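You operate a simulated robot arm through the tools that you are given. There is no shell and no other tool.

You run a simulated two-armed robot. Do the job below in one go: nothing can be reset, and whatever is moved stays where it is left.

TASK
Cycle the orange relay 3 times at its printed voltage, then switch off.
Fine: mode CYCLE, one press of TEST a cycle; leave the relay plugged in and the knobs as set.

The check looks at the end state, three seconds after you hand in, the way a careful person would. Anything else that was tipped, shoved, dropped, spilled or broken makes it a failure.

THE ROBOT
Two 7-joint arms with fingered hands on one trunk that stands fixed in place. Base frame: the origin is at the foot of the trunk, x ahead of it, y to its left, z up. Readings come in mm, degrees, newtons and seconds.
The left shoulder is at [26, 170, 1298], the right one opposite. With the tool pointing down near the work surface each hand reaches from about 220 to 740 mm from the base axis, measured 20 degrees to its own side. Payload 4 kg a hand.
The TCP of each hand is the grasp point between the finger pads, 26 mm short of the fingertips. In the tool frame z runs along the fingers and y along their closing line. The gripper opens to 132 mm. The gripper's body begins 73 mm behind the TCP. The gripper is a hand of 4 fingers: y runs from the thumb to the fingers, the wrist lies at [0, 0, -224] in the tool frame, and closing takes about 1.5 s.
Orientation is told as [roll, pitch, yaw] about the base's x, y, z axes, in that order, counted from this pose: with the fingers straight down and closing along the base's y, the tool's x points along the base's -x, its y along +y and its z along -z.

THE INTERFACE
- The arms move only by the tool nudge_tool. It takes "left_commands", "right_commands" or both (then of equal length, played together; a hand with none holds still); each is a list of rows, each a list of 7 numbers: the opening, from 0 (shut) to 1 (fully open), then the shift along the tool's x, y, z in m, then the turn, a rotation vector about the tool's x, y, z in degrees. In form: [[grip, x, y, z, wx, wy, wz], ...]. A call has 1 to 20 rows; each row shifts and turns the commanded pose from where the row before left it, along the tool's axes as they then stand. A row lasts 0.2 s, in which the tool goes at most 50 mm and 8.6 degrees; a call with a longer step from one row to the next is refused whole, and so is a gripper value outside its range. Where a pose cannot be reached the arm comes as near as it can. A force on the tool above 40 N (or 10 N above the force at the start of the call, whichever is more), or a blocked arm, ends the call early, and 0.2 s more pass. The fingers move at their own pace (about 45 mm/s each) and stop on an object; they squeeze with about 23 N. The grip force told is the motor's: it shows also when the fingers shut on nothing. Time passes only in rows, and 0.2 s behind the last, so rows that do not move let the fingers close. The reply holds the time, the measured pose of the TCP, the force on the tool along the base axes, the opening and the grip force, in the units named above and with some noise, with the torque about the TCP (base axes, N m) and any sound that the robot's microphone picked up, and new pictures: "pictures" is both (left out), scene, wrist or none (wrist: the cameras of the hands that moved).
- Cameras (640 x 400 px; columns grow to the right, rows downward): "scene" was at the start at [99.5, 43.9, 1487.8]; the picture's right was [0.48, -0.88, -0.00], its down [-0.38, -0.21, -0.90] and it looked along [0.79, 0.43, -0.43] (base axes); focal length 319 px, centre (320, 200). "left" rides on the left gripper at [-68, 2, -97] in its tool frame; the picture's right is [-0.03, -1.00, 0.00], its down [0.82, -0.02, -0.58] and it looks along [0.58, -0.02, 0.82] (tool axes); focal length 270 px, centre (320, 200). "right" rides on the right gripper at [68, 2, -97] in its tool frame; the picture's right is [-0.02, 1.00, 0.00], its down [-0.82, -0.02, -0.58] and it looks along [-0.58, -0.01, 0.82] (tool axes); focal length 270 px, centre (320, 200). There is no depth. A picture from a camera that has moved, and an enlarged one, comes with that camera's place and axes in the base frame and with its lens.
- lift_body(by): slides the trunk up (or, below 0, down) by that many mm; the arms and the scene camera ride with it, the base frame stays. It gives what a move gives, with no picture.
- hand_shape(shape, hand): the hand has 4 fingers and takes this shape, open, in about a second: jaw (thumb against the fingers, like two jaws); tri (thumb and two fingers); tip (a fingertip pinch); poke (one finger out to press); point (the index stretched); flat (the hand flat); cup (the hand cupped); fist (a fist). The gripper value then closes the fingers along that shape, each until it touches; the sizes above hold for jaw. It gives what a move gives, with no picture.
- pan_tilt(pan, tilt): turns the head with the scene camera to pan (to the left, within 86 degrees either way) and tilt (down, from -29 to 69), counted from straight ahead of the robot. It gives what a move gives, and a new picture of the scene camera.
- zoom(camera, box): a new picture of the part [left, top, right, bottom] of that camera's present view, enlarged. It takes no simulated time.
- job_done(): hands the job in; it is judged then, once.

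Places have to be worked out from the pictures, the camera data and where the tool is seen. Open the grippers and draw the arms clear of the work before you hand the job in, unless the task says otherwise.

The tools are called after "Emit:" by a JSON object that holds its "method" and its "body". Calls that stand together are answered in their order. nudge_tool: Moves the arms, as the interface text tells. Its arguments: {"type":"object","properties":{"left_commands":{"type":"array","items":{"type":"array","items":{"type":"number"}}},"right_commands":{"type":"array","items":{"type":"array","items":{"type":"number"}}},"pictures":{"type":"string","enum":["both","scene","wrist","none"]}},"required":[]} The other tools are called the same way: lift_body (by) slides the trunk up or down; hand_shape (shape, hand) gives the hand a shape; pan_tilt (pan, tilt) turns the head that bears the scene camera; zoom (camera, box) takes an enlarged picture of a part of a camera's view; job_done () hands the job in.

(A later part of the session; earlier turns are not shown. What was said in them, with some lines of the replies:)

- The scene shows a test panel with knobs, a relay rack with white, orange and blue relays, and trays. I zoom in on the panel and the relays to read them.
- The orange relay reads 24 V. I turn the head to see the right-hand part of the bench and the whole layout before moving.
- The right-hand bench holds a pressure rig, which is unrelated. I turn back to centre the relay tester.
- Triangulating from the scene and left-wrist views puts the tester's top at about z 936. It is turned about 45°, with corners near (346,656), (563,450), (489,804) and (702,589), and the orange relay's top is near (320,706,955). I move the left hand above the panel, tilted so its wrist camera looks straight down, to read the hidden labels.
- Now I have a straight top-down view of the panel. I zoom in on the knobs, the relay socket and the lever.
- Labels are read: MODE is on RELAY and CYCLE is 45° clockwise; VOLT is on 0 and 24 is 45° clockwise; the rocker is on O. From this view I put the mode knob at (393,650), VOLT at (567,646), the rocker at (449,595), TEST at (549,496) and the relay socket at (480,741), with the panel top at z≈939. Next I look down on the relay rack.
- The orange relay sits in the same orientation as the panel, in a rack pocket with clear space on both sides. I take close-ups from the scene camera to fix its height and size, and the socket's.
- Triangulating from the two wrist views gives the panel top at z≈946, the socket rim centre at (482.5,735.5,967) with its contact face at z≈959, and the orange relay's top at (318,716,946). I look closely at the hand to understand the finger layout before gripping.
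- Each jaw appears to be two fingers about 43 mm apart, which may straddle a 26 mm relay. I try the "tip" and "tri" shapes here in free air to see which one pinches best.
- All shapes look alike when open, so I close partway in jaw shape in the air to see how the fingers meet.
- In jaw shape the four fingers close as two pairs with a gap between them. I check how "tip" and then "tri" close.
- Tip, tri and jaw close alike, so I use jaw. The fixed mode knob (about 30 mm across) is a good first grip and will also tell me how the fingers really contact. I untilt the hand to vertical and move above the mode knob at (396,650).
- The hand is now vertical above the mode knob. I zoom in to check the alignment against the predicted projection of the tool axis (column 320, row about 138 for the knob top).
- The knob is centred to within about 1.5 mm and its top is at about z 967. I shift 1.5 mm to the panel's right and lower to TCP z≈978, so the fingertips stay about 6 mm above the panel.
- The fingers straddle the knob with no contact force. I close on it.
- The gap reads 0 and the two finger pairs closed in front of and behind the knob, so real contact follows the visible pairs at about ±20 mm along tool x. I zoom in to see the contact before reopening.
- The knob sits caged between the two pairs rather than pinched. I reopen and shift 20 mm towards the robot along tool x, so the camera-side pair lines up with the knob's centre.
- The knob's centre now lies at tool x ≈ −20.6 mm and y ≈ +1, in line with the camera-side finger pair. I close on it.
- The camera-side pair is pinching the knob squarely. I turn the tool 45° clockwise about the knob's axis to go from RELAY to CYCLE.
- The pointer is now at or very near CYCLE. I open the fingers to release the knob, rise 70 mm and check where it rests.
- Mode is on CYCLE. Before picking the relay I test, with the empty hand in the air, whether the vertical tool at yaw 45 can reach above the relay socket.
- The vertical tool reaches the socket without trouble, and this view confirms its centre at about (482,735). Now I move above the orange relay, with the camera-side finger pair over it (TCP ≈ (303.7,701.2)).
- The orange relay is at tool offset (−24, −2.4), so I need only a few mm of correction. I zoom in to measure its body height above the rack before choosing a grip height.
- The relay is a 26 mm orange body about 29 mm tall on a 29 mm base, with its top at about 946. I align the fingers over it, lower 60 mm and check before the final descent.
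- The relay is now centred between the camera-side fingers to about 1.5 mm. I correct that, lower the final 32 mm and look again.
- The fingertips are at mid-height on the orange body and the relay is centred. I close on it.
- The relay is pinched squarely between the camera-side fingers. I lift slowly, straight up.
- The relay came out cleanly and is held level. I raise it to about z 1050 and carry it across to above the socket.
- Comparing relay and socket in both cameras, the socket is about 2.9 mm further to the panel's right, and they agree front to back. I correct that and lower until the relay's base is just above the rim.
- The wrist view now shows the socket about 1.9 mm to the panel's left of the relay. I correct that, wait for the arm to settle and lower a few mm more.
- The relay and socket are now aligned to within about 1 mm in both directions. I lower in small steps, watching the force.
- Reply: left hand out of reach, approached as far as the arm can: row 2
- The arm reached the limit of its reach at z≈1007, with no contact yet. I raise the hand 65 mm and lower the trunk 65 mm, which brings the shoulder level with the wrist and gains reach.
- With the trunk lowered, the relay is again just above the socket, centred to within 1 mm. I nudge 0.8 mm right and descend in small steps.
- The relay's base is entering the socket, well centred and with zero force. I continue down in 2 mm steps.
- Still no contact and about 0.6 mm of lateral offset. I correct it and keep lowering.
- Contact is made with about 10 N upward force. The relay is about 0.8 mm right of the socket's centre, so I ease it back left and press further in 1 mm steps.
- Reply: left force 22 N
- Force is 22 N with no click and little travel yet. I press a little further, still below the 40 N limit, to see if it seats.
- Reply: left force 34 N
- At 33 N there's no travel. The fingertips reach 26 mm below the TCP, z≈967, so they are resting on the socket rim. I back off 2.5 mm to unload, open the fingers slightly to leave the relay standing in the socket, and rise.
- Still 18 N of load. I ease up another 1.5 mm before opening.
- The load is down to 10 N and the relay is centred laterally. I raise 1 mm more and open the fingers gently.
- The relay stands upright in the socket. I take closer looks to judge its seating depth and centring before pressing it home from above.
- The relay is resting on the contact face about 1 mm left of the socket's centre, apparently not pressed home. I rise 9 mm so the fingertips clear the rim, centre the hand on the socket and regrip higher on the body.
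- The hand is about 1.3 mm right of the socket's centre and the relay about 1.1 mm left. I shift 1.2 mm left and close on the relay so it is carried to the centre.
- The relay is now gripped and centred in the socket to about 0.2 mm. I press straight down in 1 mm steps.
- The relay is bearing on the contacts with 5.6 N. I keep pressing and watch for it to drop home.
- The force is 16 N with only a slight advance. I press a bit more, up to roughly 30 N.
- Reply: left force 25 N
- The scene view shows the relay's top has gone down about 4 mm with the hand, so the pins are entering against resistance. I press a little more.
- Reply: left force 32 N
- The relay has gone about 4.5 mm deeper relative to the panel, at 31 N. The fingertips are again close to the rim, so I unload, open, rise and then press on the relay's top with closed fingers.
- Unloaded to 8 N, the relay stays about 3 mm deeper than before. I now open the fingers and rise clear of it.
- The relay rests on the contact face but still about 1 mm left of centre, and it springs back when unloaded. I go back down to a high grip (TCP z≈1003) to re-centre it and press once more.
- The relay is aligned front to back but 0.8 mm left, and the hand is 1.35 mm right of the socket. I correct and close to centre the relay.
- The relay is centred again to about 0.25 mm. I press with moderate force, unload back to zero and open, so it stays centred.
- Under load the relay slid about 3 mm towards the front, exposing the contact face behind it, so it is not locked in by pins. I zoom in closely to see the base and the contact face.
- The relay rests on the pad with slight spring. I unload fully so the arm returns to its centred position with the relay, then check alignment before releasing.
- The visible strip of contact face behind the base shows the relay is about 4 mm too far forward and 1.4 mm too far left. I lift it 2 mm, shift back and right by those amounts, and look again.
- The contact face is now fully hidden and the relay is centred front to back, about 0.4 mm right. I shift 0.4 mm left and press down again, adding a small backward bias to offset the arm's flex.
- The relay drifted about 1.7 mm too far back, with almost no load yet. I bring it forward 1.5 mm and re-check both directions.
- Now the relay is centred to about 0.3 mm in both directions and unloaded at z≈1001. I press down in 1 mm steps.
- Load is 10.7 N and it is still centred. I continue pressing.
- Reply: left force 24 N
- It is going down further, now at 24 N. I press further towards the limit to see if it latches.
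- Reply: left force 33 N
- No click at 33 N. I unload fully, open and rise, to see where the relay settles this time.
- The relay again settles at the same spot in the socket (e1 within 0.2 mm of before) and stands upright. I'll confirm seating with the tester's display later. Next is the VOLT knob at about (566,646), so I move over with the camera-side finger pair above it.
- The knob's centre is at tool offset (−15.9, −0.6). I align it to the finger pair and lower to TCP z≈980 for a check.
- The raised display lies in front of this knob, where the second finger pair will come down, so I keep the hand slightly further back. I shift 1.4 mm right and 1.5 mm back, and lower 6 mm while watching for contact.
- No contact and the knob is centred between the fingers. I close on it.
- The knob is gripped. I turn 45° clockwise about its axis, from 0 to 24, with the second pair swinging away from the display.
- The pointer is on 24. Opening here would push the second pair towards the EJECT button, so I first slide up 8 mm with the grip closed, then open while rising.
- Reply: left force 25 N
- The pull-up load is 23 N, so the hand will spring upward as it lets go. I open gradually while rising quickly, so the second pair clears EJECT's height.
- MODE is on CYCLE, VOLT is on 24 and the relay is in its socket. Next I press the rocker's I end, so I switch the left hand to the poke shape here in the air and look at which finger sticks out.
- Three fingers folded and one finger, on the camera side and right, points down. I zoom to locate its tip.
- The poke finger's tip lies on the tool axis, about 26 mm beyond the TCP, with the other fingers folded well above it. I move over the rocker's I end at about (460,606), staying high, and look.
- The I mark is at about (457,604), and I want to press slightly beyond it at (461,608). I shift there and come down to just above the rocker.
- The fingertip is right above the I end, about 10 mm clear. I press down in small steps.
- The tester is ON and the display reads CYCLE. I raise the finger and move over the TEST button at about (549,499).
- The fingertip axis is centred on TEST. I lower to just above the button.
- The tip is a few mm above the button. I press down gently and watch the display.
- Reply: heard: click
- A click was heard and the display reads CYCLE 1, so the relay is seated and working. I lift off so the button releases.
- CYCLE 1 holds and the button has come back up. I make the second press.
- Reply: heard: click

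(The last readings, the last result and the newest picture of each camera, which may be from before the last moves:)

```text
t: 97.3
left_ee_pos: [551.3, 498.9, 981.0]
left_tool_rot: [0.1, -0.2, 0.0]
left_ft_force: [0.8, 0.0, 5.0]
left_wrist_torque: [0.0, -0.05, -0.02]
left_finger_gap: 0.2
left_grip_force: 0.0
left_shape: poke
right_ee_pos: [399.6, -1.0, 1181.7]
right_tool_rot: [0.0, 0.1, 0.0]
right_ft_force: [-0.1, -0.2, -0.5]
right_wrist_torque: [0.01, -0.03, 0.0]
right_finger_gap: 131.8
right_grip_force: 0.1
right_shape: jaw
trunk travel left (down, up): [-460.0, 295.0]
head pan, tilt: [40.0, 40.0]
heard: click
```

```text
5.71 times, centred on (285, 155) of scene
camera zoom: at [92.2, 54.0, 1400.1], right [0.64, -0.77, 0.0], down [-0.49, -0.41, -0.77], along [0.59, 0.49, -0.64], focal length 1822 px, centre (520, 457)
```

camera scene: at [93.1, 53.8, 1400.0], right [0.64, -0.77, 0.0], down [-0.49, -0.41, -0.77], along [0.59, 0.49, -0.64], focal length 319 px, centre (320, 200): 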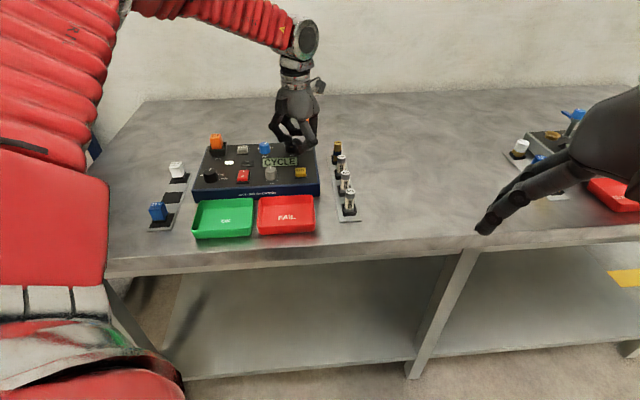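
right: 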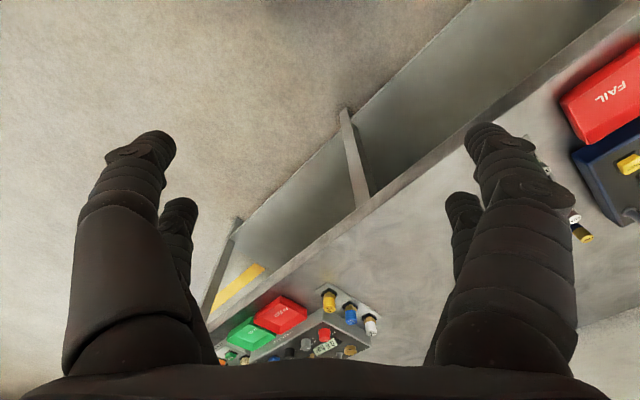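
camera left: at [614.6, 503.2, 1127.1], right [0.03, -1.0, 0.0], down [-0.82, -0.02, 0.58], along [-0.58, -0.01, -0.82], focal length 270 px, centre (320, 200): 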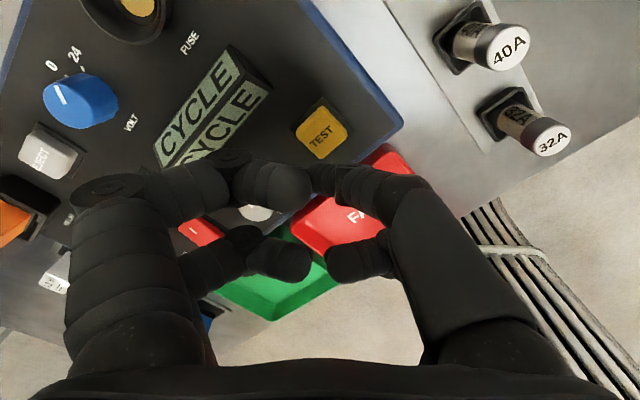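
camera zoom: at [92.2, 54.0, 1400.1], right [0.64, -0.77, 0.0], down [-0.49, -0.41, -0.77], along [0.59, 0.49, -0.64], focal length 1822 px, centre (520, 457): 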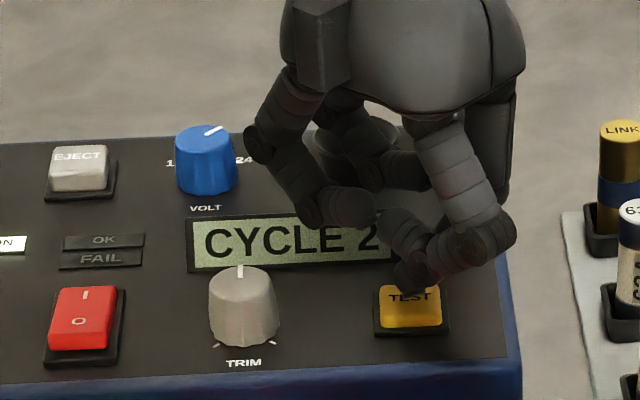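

The display reads CYCLE 2 after the second click. I lift off to release the button.

Emit:
{"method": "nudge_tool", "body": {"left_commands": [[1, 0, 0, -0.006, 0, 0, 0], [1, 0, 0, -0.006, 0, 0, 0], [1, 0, 0, 0, 0, 0, 0], [1, 0, 0, 0, 0, 0, 0]], "pictures": "none"}}

Emit:
{"method": "zoom", "body": {"camera": "scene", "box": [190, 110, 330, 200]}}

```text
t: 98.3
left_ee_pos: [550.0, 499.5, 990.6]
left_tool_rot: [0.0, 0.0, 0.0]
left_ft_force: [-0.4, 0.7, -0.5]
left_wrist_torque: [0.02, -0.02, 0.0]
left_finger_gap: 0.0
left_grip_force: 0.0
left_shape: poke
right_ee_pos: [397.9, 0.1, 1181.5]
right_tool_rot: [0.0, 0.1, 0.0]
right_ft_force: [-0.4, 0.5, 0.1]
right_wrist_torque: [0.01, -0.01, 0.0]
right_finger_gap: 132.2
right_grip_force: 0.0
right_shape: jaw
trunk travel left (down, up): [-460.0, 295.0]
head pan, tilt: [40.0, 40.0]
```

```text
4.44 times, centred on (260, 155) of scene
camera zoom: at [92.4, 54.4, 1400.0], right [0.64, -0.77, 0.0], down [-0.49, -0.41, -0.77], along [0.59, 0.49, -0.64], focal length 1417 px, centre (587, 400)
```

zoom: 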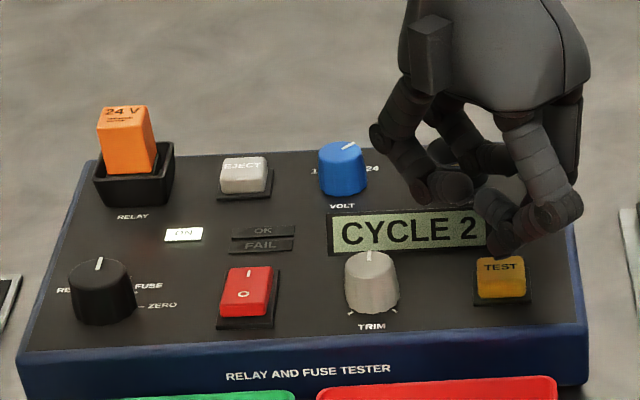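

The button is released and the display still reads CYCLE 2. I make the third and last press.

Emit:
{"method": "nudge_tool", "body": {"left_commands": [[1, 0, 0, 0.005, 0, 0, 0], [1, 0, 0, 0.004, 0, 0, 0], [1, 0, 0, 0.003, 0, 0, 0], [1, 0, 0, 0, 0, 0, 0]], "pictures": "none"}}

Emit:
{"method": "zoom", "body": {"camera": "scene", "box": [240, 120, 330, 190]}}

```text
t: 99.3
left_ee_pos: [550.2, 499.2, 980.6]
left_tool_rot: [0.0, -0.1, 0.0]
left_ft_force: [0.3, 0.6, 6.9]
left_wrist_torque: [0.02, -0.06, 0.02]
left_finger_gap: 0.0
left_grip_force: 0.0
left_shape: poke
right_ee_pos: [399.3, 0.6, 1182.3]
right_tool_rot: [0.0, 0.1, -0.1]
right_ft_force: [-0.1, -0.4, 1.1]
right_wrist_torque: [0.0, 0.03, -0.01]
right_finger_gap: 131.9
right_grip_force: 0.0
right_shape: jaw
trunk travel left (down, up): [-460.0, 295.0]
head pan, tilt: [40.0, 40.0]
heard: click
```

```text
5.71 times, centred on (285, 155) of scene
camera zoom: at [91.9, 53.9, 1400.1], right [0.64, -0.77, 0.0], down [-0.49, -0.41, -0.77], along [0.59, 0.49, -0.64], focal length 1822 px, centre (520, 457)
```

zoom: 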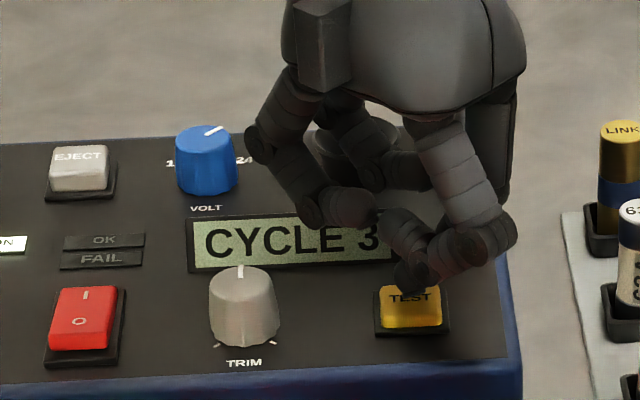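

The display reads CYCLE 3, all three cycles are done. I lift off and move over the rocker's O end at about (438,586) to switch off.

Emit:
{"method": "nudge_tool", "body": {"left_commands": [[1, 0, 0, -0.02, 0, 0, 0], [1, 0, 0, -0.028, 0, 0, 0], [1, 0.0373, 0.0289, 0, 0, 0, 0], [1, 0.0373, 0.0289, 0, 0, 0, 0], [1, 0.0374, 0.0289, 0, 0, 0, 0], [1, 0, 0, 0, 0, 0, 0], [1, 0, 0, 0, 0, 0, 0]], "pictures": "both"}}

Emit:
{"method": "zoom", "body": {"camera": "left", "box": [240, 60, 400, 190]}}

Emit:
{"method": "zoom", "body": {"camera": "scene", "box": [190, 110, 330, 200]}}

```text
t: 100.9
left_ee_pos: [437.6, 586.2, 1026.7]
left_tool_rot: [0.0, -0.1, 0.1]
left_ft_force: [0.2, -0.3, 0.3]
left_wrist_torque: [0.0, 0.0, 0.01]
left_finger_gap: 0.0
left_grip_force: 0.1
left_shape: poke
right_ee_pos: [398.0, 0.8, 1182.4]
right_tool_rot: [0.0, 0.1, 0.1]
right_ft_force: [-0.2, -0.2, -0.5]
right_wrist_torque: [0.0, 0.03, 0.0]
right_finger_gap: 132.0
right_grip_force: 0.2
right_shape: jaw
trunk travel left (down, up): [-460.0, 295.0]
head pan, tilt: [40.0, 40.0]
camera scene: at [91.5, 55.0, 1400.0], right [0.64, -0.77, 0.0], down [-0.49, -0.41, -0.77], along [0.59, 0.49, -0.64], focal length 319 px, centre (320, 200)
camera left: at [505.1, 588.8, 1124.5], right [0.03, -1.0, 0.0], down [-0.82, -0.02, 0.58], along [-0.58, -0.02, -0.82], focal length 270 px, centre (320, 200)
```

scene: 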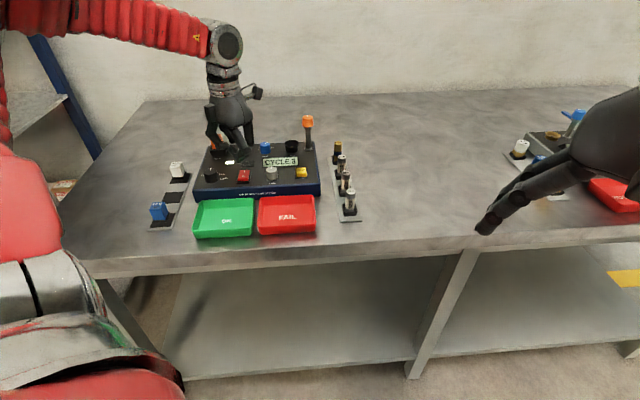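
left: 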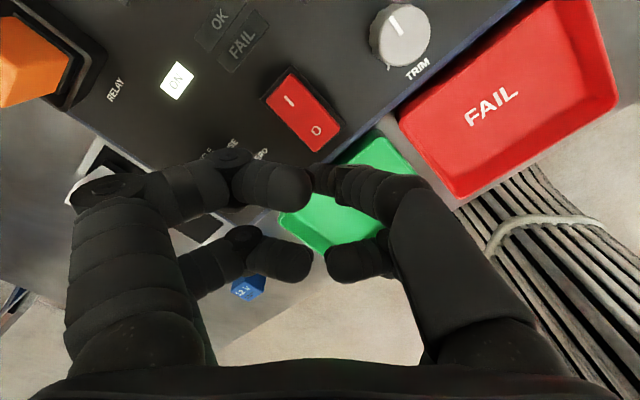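

```text
3.08 times, centred on (320, 125) of left
camera zoom: at [505.1, 588.8, 1124.5], right [0.03, -1.0, 0.0], down [-0.82, -0.02, 0.58], along [-0.58, -0.02, -0.82], focal length 832 px, centre (320, 431)
```

zoom: 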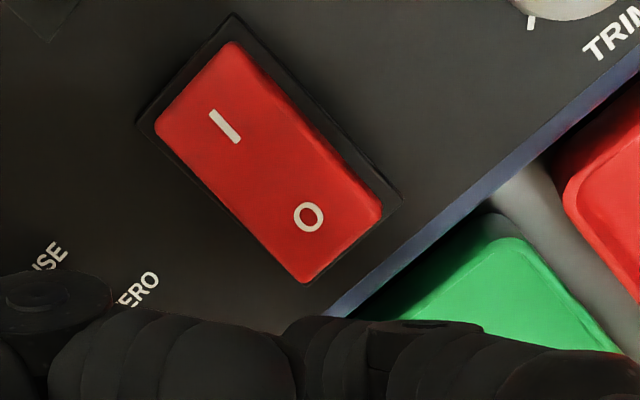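

```text
4.44 times, centred on (260, 155) of scene
camera zoom: at [91.5, 55.0, 1400.0], right [0.64, -0.77, 0.0], down [-0.49, -0.41, -0.77], along [0.59, 0.49, -0.64], focal length 1417 px, centre (587, 400)
```

zoom: 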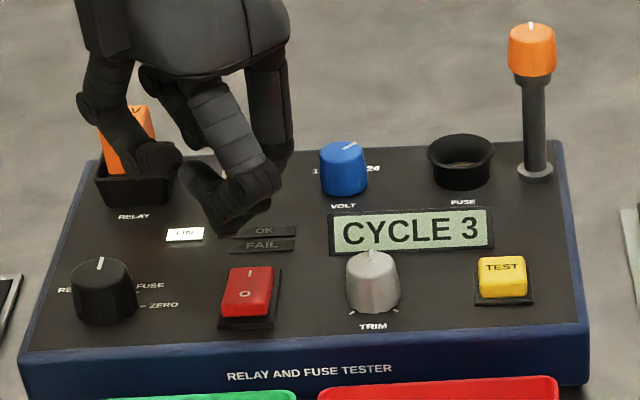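

The tip axis is over the O end, slightly close to its edge. I shift 1.5 mm inwards and lower near the rocker.

Emit:
{"method": "nudge_tool", "body": {"left_commands": [[1, -0.0015, 0.0015, 0.01, 0, 0, 0], [1, 0, 0, 0.01, 0, 0, 0], [1, 0, 0, 0.01, 0, 0, 0], [1, 0, 0, 0, 0, 0, 0]], "pictures": "none"}}

Emit:
{"method": "zoom", "body": {"camera": "scene", "box": [205, 120, 285, 190]}}

```text
t: 101.9
left_ee_pos: [438.1, 586.0, 997.1]
left_tool_rot: [0.0, 0.0, 0.0]
left_ft_force: [-0.4, -0.2, -0.6]
left_wrist_torque: [0.01, -0.03, 0.02]
left_finger_gap: 0.0
left_grip_force: 0.1
left_shape: poke
right_ee_pos: [398.4, 0.7, 1181.6]
right_tool_rot: [0.0, 0.1, 0.0]
right_ft_force: [0.4, -0.3, -0.5]
right_wrist_torque: [-0.01, 0.01, 0.02]
right_finger_gap: 132.1
right_grip_force: 0.0
right_shape: jaw
trunk travel left (down, up): [-460.0, 295.0]
head pan, tilt: [40.0, 40.0]
```

```text
5.71 times, centred on (245, 155) of scene
camera zoom: at [92.2, 54.2, 1400.0], right [0.64, -0.77, 0.0], down [-0.49, -0.41, -0.77], along [0.59, 0.49, -0.64], focal length 1822 px, centre (749, 457)
```

zoom: 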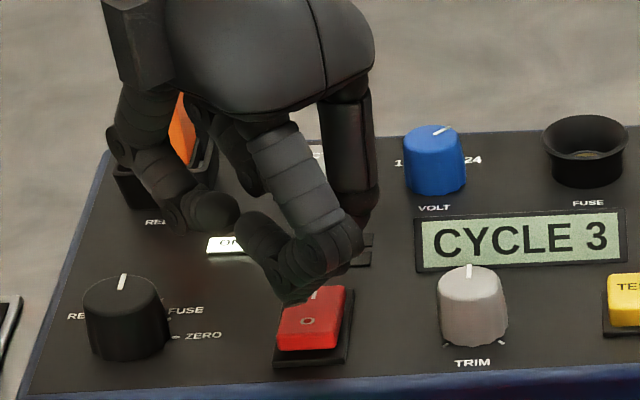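

The tip would land about 4 mm left of the O mark. I shift 3 mm right and press down in small steps.

Emit:
{"method": "nudge_tool", "body": {"left_commands": [[1, -0.0021, -0.0021, 0.002, 0, 0, 0], [1, 0, 0, 0.003, 0, 0, 0], [1, 0, 0, 0.003, 0, 0, 0], [1, 0, 0, 0.003, 0, 0, 0], [1, 0, 0, 0.002, 0, 0, 0], [1, 0, 0, 0, 0, 0, 0]], "pictures": "none"}}

Emit:
{"method": "zoom", "body": {"camera": "scene", "box": [205, 120, 285, 190]}}

```text
t: 103.3
left_ee_pos: [440.9, 584.7, 985.7]
left_tool_rot: [0.0, 0.0, 0.0]
left_ft_force: [-0.5, -0.3, 1.2]
left_wrist_torque: [0.0, 0.01, -0.01]
left_finger_gap: 0.1
left_grip_force: 0.2
left_shape: poke
right_ee_pos: [399.2, -0.2, 1180.9]
right_tool_rot: [0.1, 0.1, 0.0]
right_ft_force: [-0.4, 1.1, -0.2]
right_wrist_torque: [-0.03, 0.03, 0.01]
right_finger_gap: 131.9
right_grip_force: 0.0
right_shape: jaw
trunk travel left (down, up): [-460.0, 295.0]
head pan, tilt: [40.0, 40.0]
```

```text
5.71 times, centred on (245, 155) of scene
camera zoom: at [92.2, 54.3, 1400.0], right [0.64, -0.77, 0.0], down [-0.49, -0.41, -0.77], along [0.59, 0.49, -0.64], focal length 1822 px, centre (749, 457)
```

zoom: 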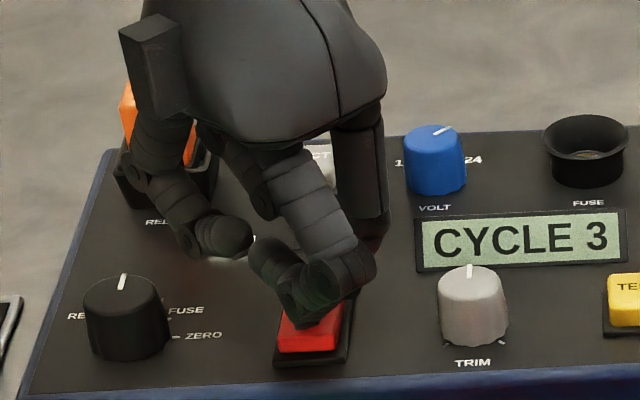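

Contact force has started at about 1 N and the unit is still on. I press 2 to 4 mm further.

Emit:
{"method": "nudge_tool", "body": {"left_commands": [[1, 0, 0, 0.002, 0, 0, 0], [1, 0, 0, 0.002, 0, 0, 0], [1, 0, 0, 0, 0, 0, 0]], "pictures": "none"}}

Emit:
{"method": "zoom", "body": {"camera": "scene", "box": [205, 120, 285, 190]}}

```text
t: 104.1
left_ee_pos: [440.2, 585.5, 984.0]
left_tool_rot: [0.0, -0.1, 0.0]
left_ft_force: [-0.5, -0.1, 4.4]
left_wrist_torque: [-0.03, -0.04, 0.01]
left_finger_gap: 0.1
left_grip_force: 0.1
left_shape: poke
right_ee_pos: [398.1, 0.1, 1181.5]
right_tool_rot: [0.0, 0.0, 0.0]
right_ft_force: [-0.6, 0.1, -0.8]
right_wrist_torque: [-0.01, -0.01, -0.01]
right_finger_gap: 131.9
right_grip_force: 0.1
right_shape: jaw
trunk travel left (down, up): [-460.0, 295.0]
head pan, tilt: [40.0, 40.0]
```

```text
5.71 times, centred on (245, 155) of scene
camera zoom: at [91.7, 53.8, 1400.1], right [0.64, -0.77, 0.0], down [-0.49, -0.41, -0.77], along [0.59, 0.49, -0.64], focal length 1822 px, centre (749, 457)
```

zoom: 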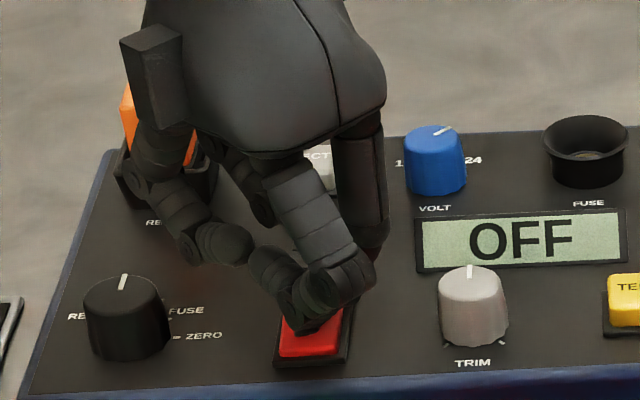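

The display reads OFF. I lift straight up and away from the panel.

Emit:
{"method": "nudge_tool", "body": {"left_commands": [[1, 0, 0, -0.01, 0, 0, 0], [1, 0, 0, -0.03, 0, 0, 0], [1, 0, 0, -0.045, 0, 0, 0], [1, 0, 0, -0.045, 0, 0, 0], [1, 0, 0, -0.045, 0, 0, 0], [1, 0, 0, 0, 0, 0, 0]], "pictures": "both"}}

Emit:
{"method": "zoom", "body": {"camera": "scene", "box": [190, 110, 330, 200]}}

```text
t: 105.5
left_ee_pos: [442.1, 586.1, 1157.6]
left_tool_rot: [0.0, 0.1, 0.1]
left_ft_force: [-0.6, 0.4, -0.1]
left_wrist_torque: [0.01, -0.03, -0.05]
left_finger_gap: 0.0
left_grip_force: 0.1
left_shape: poke
right_ee_pos: [399.2, 0.8, 1181.2]
right_tool_rot: [0.1, 0.1, 0.0]
right_ft_force: [-0.1, 0.3, 0.6]
right_wrist_torque: [-0.03, 0.0, 0.01]
right_finger_gap: 131.9
right_grip_force: 0.2
right_shape: jaw
trunk travel left (down, up): [-460.0, 295.0]
head pan, tilt: [40.0, 40.0]
camera scene: at [92.5, 54.9, 1399.9], right [0.64, -0.77, 0.0], down [-0.49, -0.41, -0.77], along [0.59, 0.49, -0.64], focal length 319 px, centre (320, 200)
camera left: at [507.6, 590.4, 1254.8], right [0.03, -1.0, 0.0], down [-0.82, -0.02, 0.58], along [-0.58, -0.02, -0.82], focal length 270 px, centre (320, 200)
```

scene: 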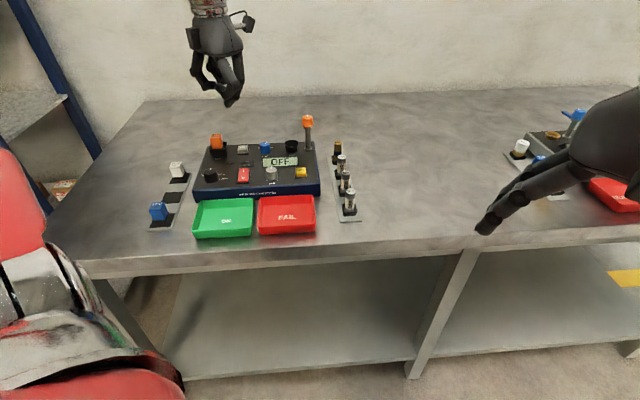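
left: 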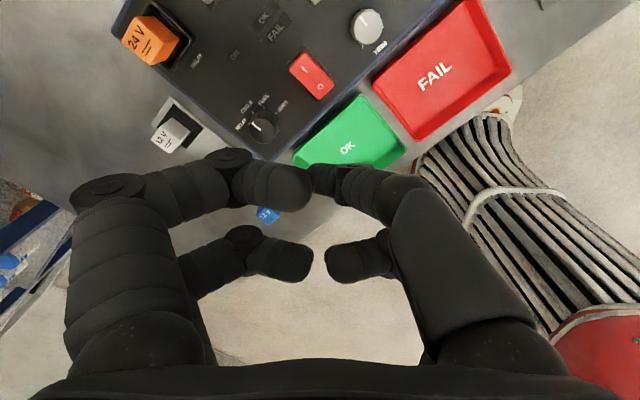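

```text
4.44 times, centred on (260, 155) of scene
camera zoom: at [92.5, 54.9, 1399.9], right [0.64, -0.77, 0.0], down [-0.49, -0.41, -0.77], along [0.59, 0.49, -0.64], focal length 1417 px, centre (587, 400)
```

zoom: 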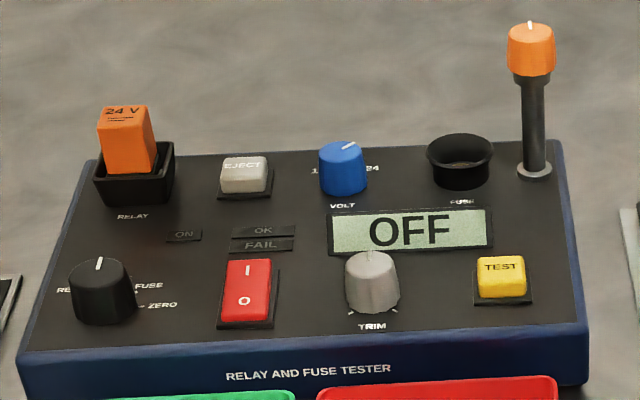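

The tester is OFF with MODE on CYCLE, VOLT on 24 and the orange relay plugged in; nothing else has moved. I open the hand and draw the arm back clear of the bench work.

Emit:
{"method": "hand_shape", "body": {"hand": "left", "shape": "jaw"}}

Emit:
{"method": "nudge_tool", "body": {"left_commands": [[1, 0, 0, -0.04, 0, 0, 0], [1, 0.023, -0.0296, -0.01, 0, 0, 0], [1, 0.023, -0.0296, -0.01, 0, 0, 0], [1, 0.023, -0.0296, -0.01, 0, 0, 0], [1, 0.023, -0.0296, -0.01, 0, 0, 0], [1, 0.023, -0.0296, -0.008, 0, 0, 0], [1, 0, 0, 0, 0, 0, 0]], "pictures": "both"}}

Emit:
{"method": "zoom", "body": {"camera": "scene", "box": [130, 100, 370, 250]}}

Emit:
{"method": "zoom", "body": {"camera": "scene", "box": [200, 115, 250, 160]}}

```text
t: 106.4
left_ee_pos: [440.6, 586.0, 1157.2]
left_tool_rot: [0.0, 0.0, 0.0]
left_ft_force: [0.6, 0.2, -0.7]
left_wrist_torque: [-0.04, 0.02, -0.01]
left_finger_gap: 131.7
left_grip_force: 0.1
left_shape: jaw
right_ee_pos: [398.6, 1.3, 1182.8]
right_tool_rot: [0.1, 0.0, 0.0]
right_ft_force: [-0.1, -0.5, -0.2]
right_wrist_torque: [-0.02, -0.01, 0.03]
right_finger_gap: 131.9
right_grip_force: 0.1
right_shape: jaw
trunk travel left (down, up): [-460.0, 295.0]
head pan, tilt: [40.0, 40.0]
```

```text
t: 108.0
left_ee_pos: [326.3, 436.8, 1244.8]
left_tool_rot: [-0.1, 0.0, 0.0]
left_ft_force: [-0.4, -0.1, -0.3]
left_wrist_torque: [-0.01, -0.02, -0.02]
left_finger_gap: 131.9
left_grip_force: 0.0
left_shape: jaw
right_ee_pos: [399.9, 0.9, 1182.3]
right_tool_rot: [0.1, 0.2, 0.0]
right_ft_force: [-0.3, 0.4, 0.3]
right_wrist_torque: [-0.02, 0.0, 0.02]
right_finger_gap: 131.8
right_grip_force: 0.1
right_shape: jaw
trunk travel left (down, up): [-460.0, 295.0]
head pan, tilt: [40.0, 40.0]
camera scene: at [92.5, 54.6, 1400.0], right [0.64, -0.77, 0.0], down [-0.49, -0.41, -0.77], along [0.59, 0.49, -0.64], focal length 319 px, centre (320, 200)
camera left: at [392.6, 440.4, 1343.7], right [0.03, -1.0, 0.0], down [-0.82, -0.02, 0.58], along [-0.58, -0.02, -0.82], focal length 270 px, centre (320, 200)
```

scene: 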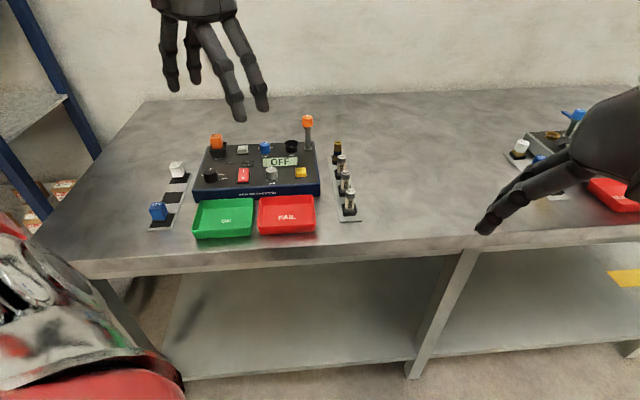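
left: 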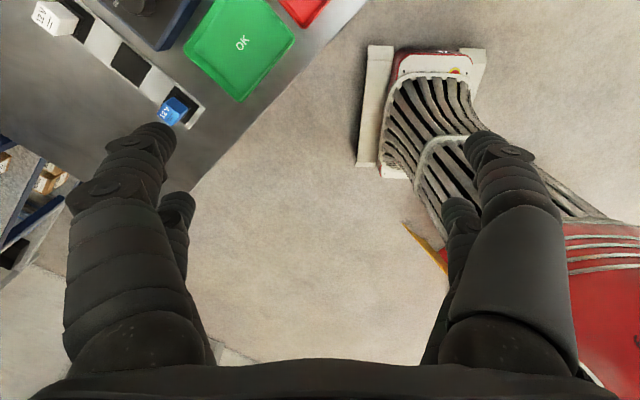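

```text
2.67 times, centred on (250, 175) of scene
camera zoom: at [92.5, 54.6, 1400.0], right [0.64, -0.77, 0.0], down [-0.49, -0.41, -0.77], along [0.59, 0.49, -0.64], focal length 850 px, centre (507, 267)
```

zoom: 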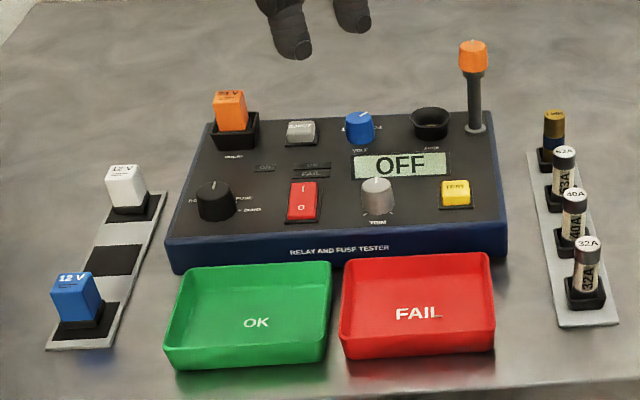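

```text
8.89 times, centred on (225, 138) of scene
camera zoom: at [92.5, 54.6, 1400.0], right [0.64, -0.77, 0.0], down [-0.49, -0.41, -0.77], along [0.59, 0.49, -0.64], focal length 2833 px, centre (1164, 756)
```

zoom: 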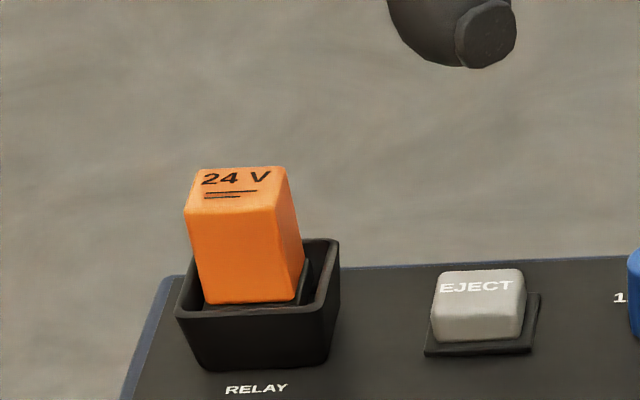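

The tester is off, the knobs are on CYCLE and 24, the orange relay is in its socket and the trays and racks are undisturbed. Both arms are clear with grippers open, so I hand in.

Emit:
{"method": "job_done", "body": {}}

```text
The job is handed in.
```

The orange relay was cycled 3 times at its printed 24 V, and the tester is now switched off.

- **Cycles:** With MODE on CYCLE and VOLT on 24, I pressed TEST three times. Each press gave one click, and the display counted CYCLE 1, 2 and 3.
- **End state:** The display reads OFF, the knobs are still on CYCLE and 24, and the relay is still in its socket.
- **Relay seating:** The relay stands upright in the socket but sits about 1 mm left of centre. It never clicked or locked in when I pressed it with up to about 33 N, but the tester counted all three cycles with it sitting that way.
- **Surroundings:** The last pictures show the trays, the other relays and the fuses as they were. Both hands are open and clear of the work, and the trunk is 65 mm lower than at the start.
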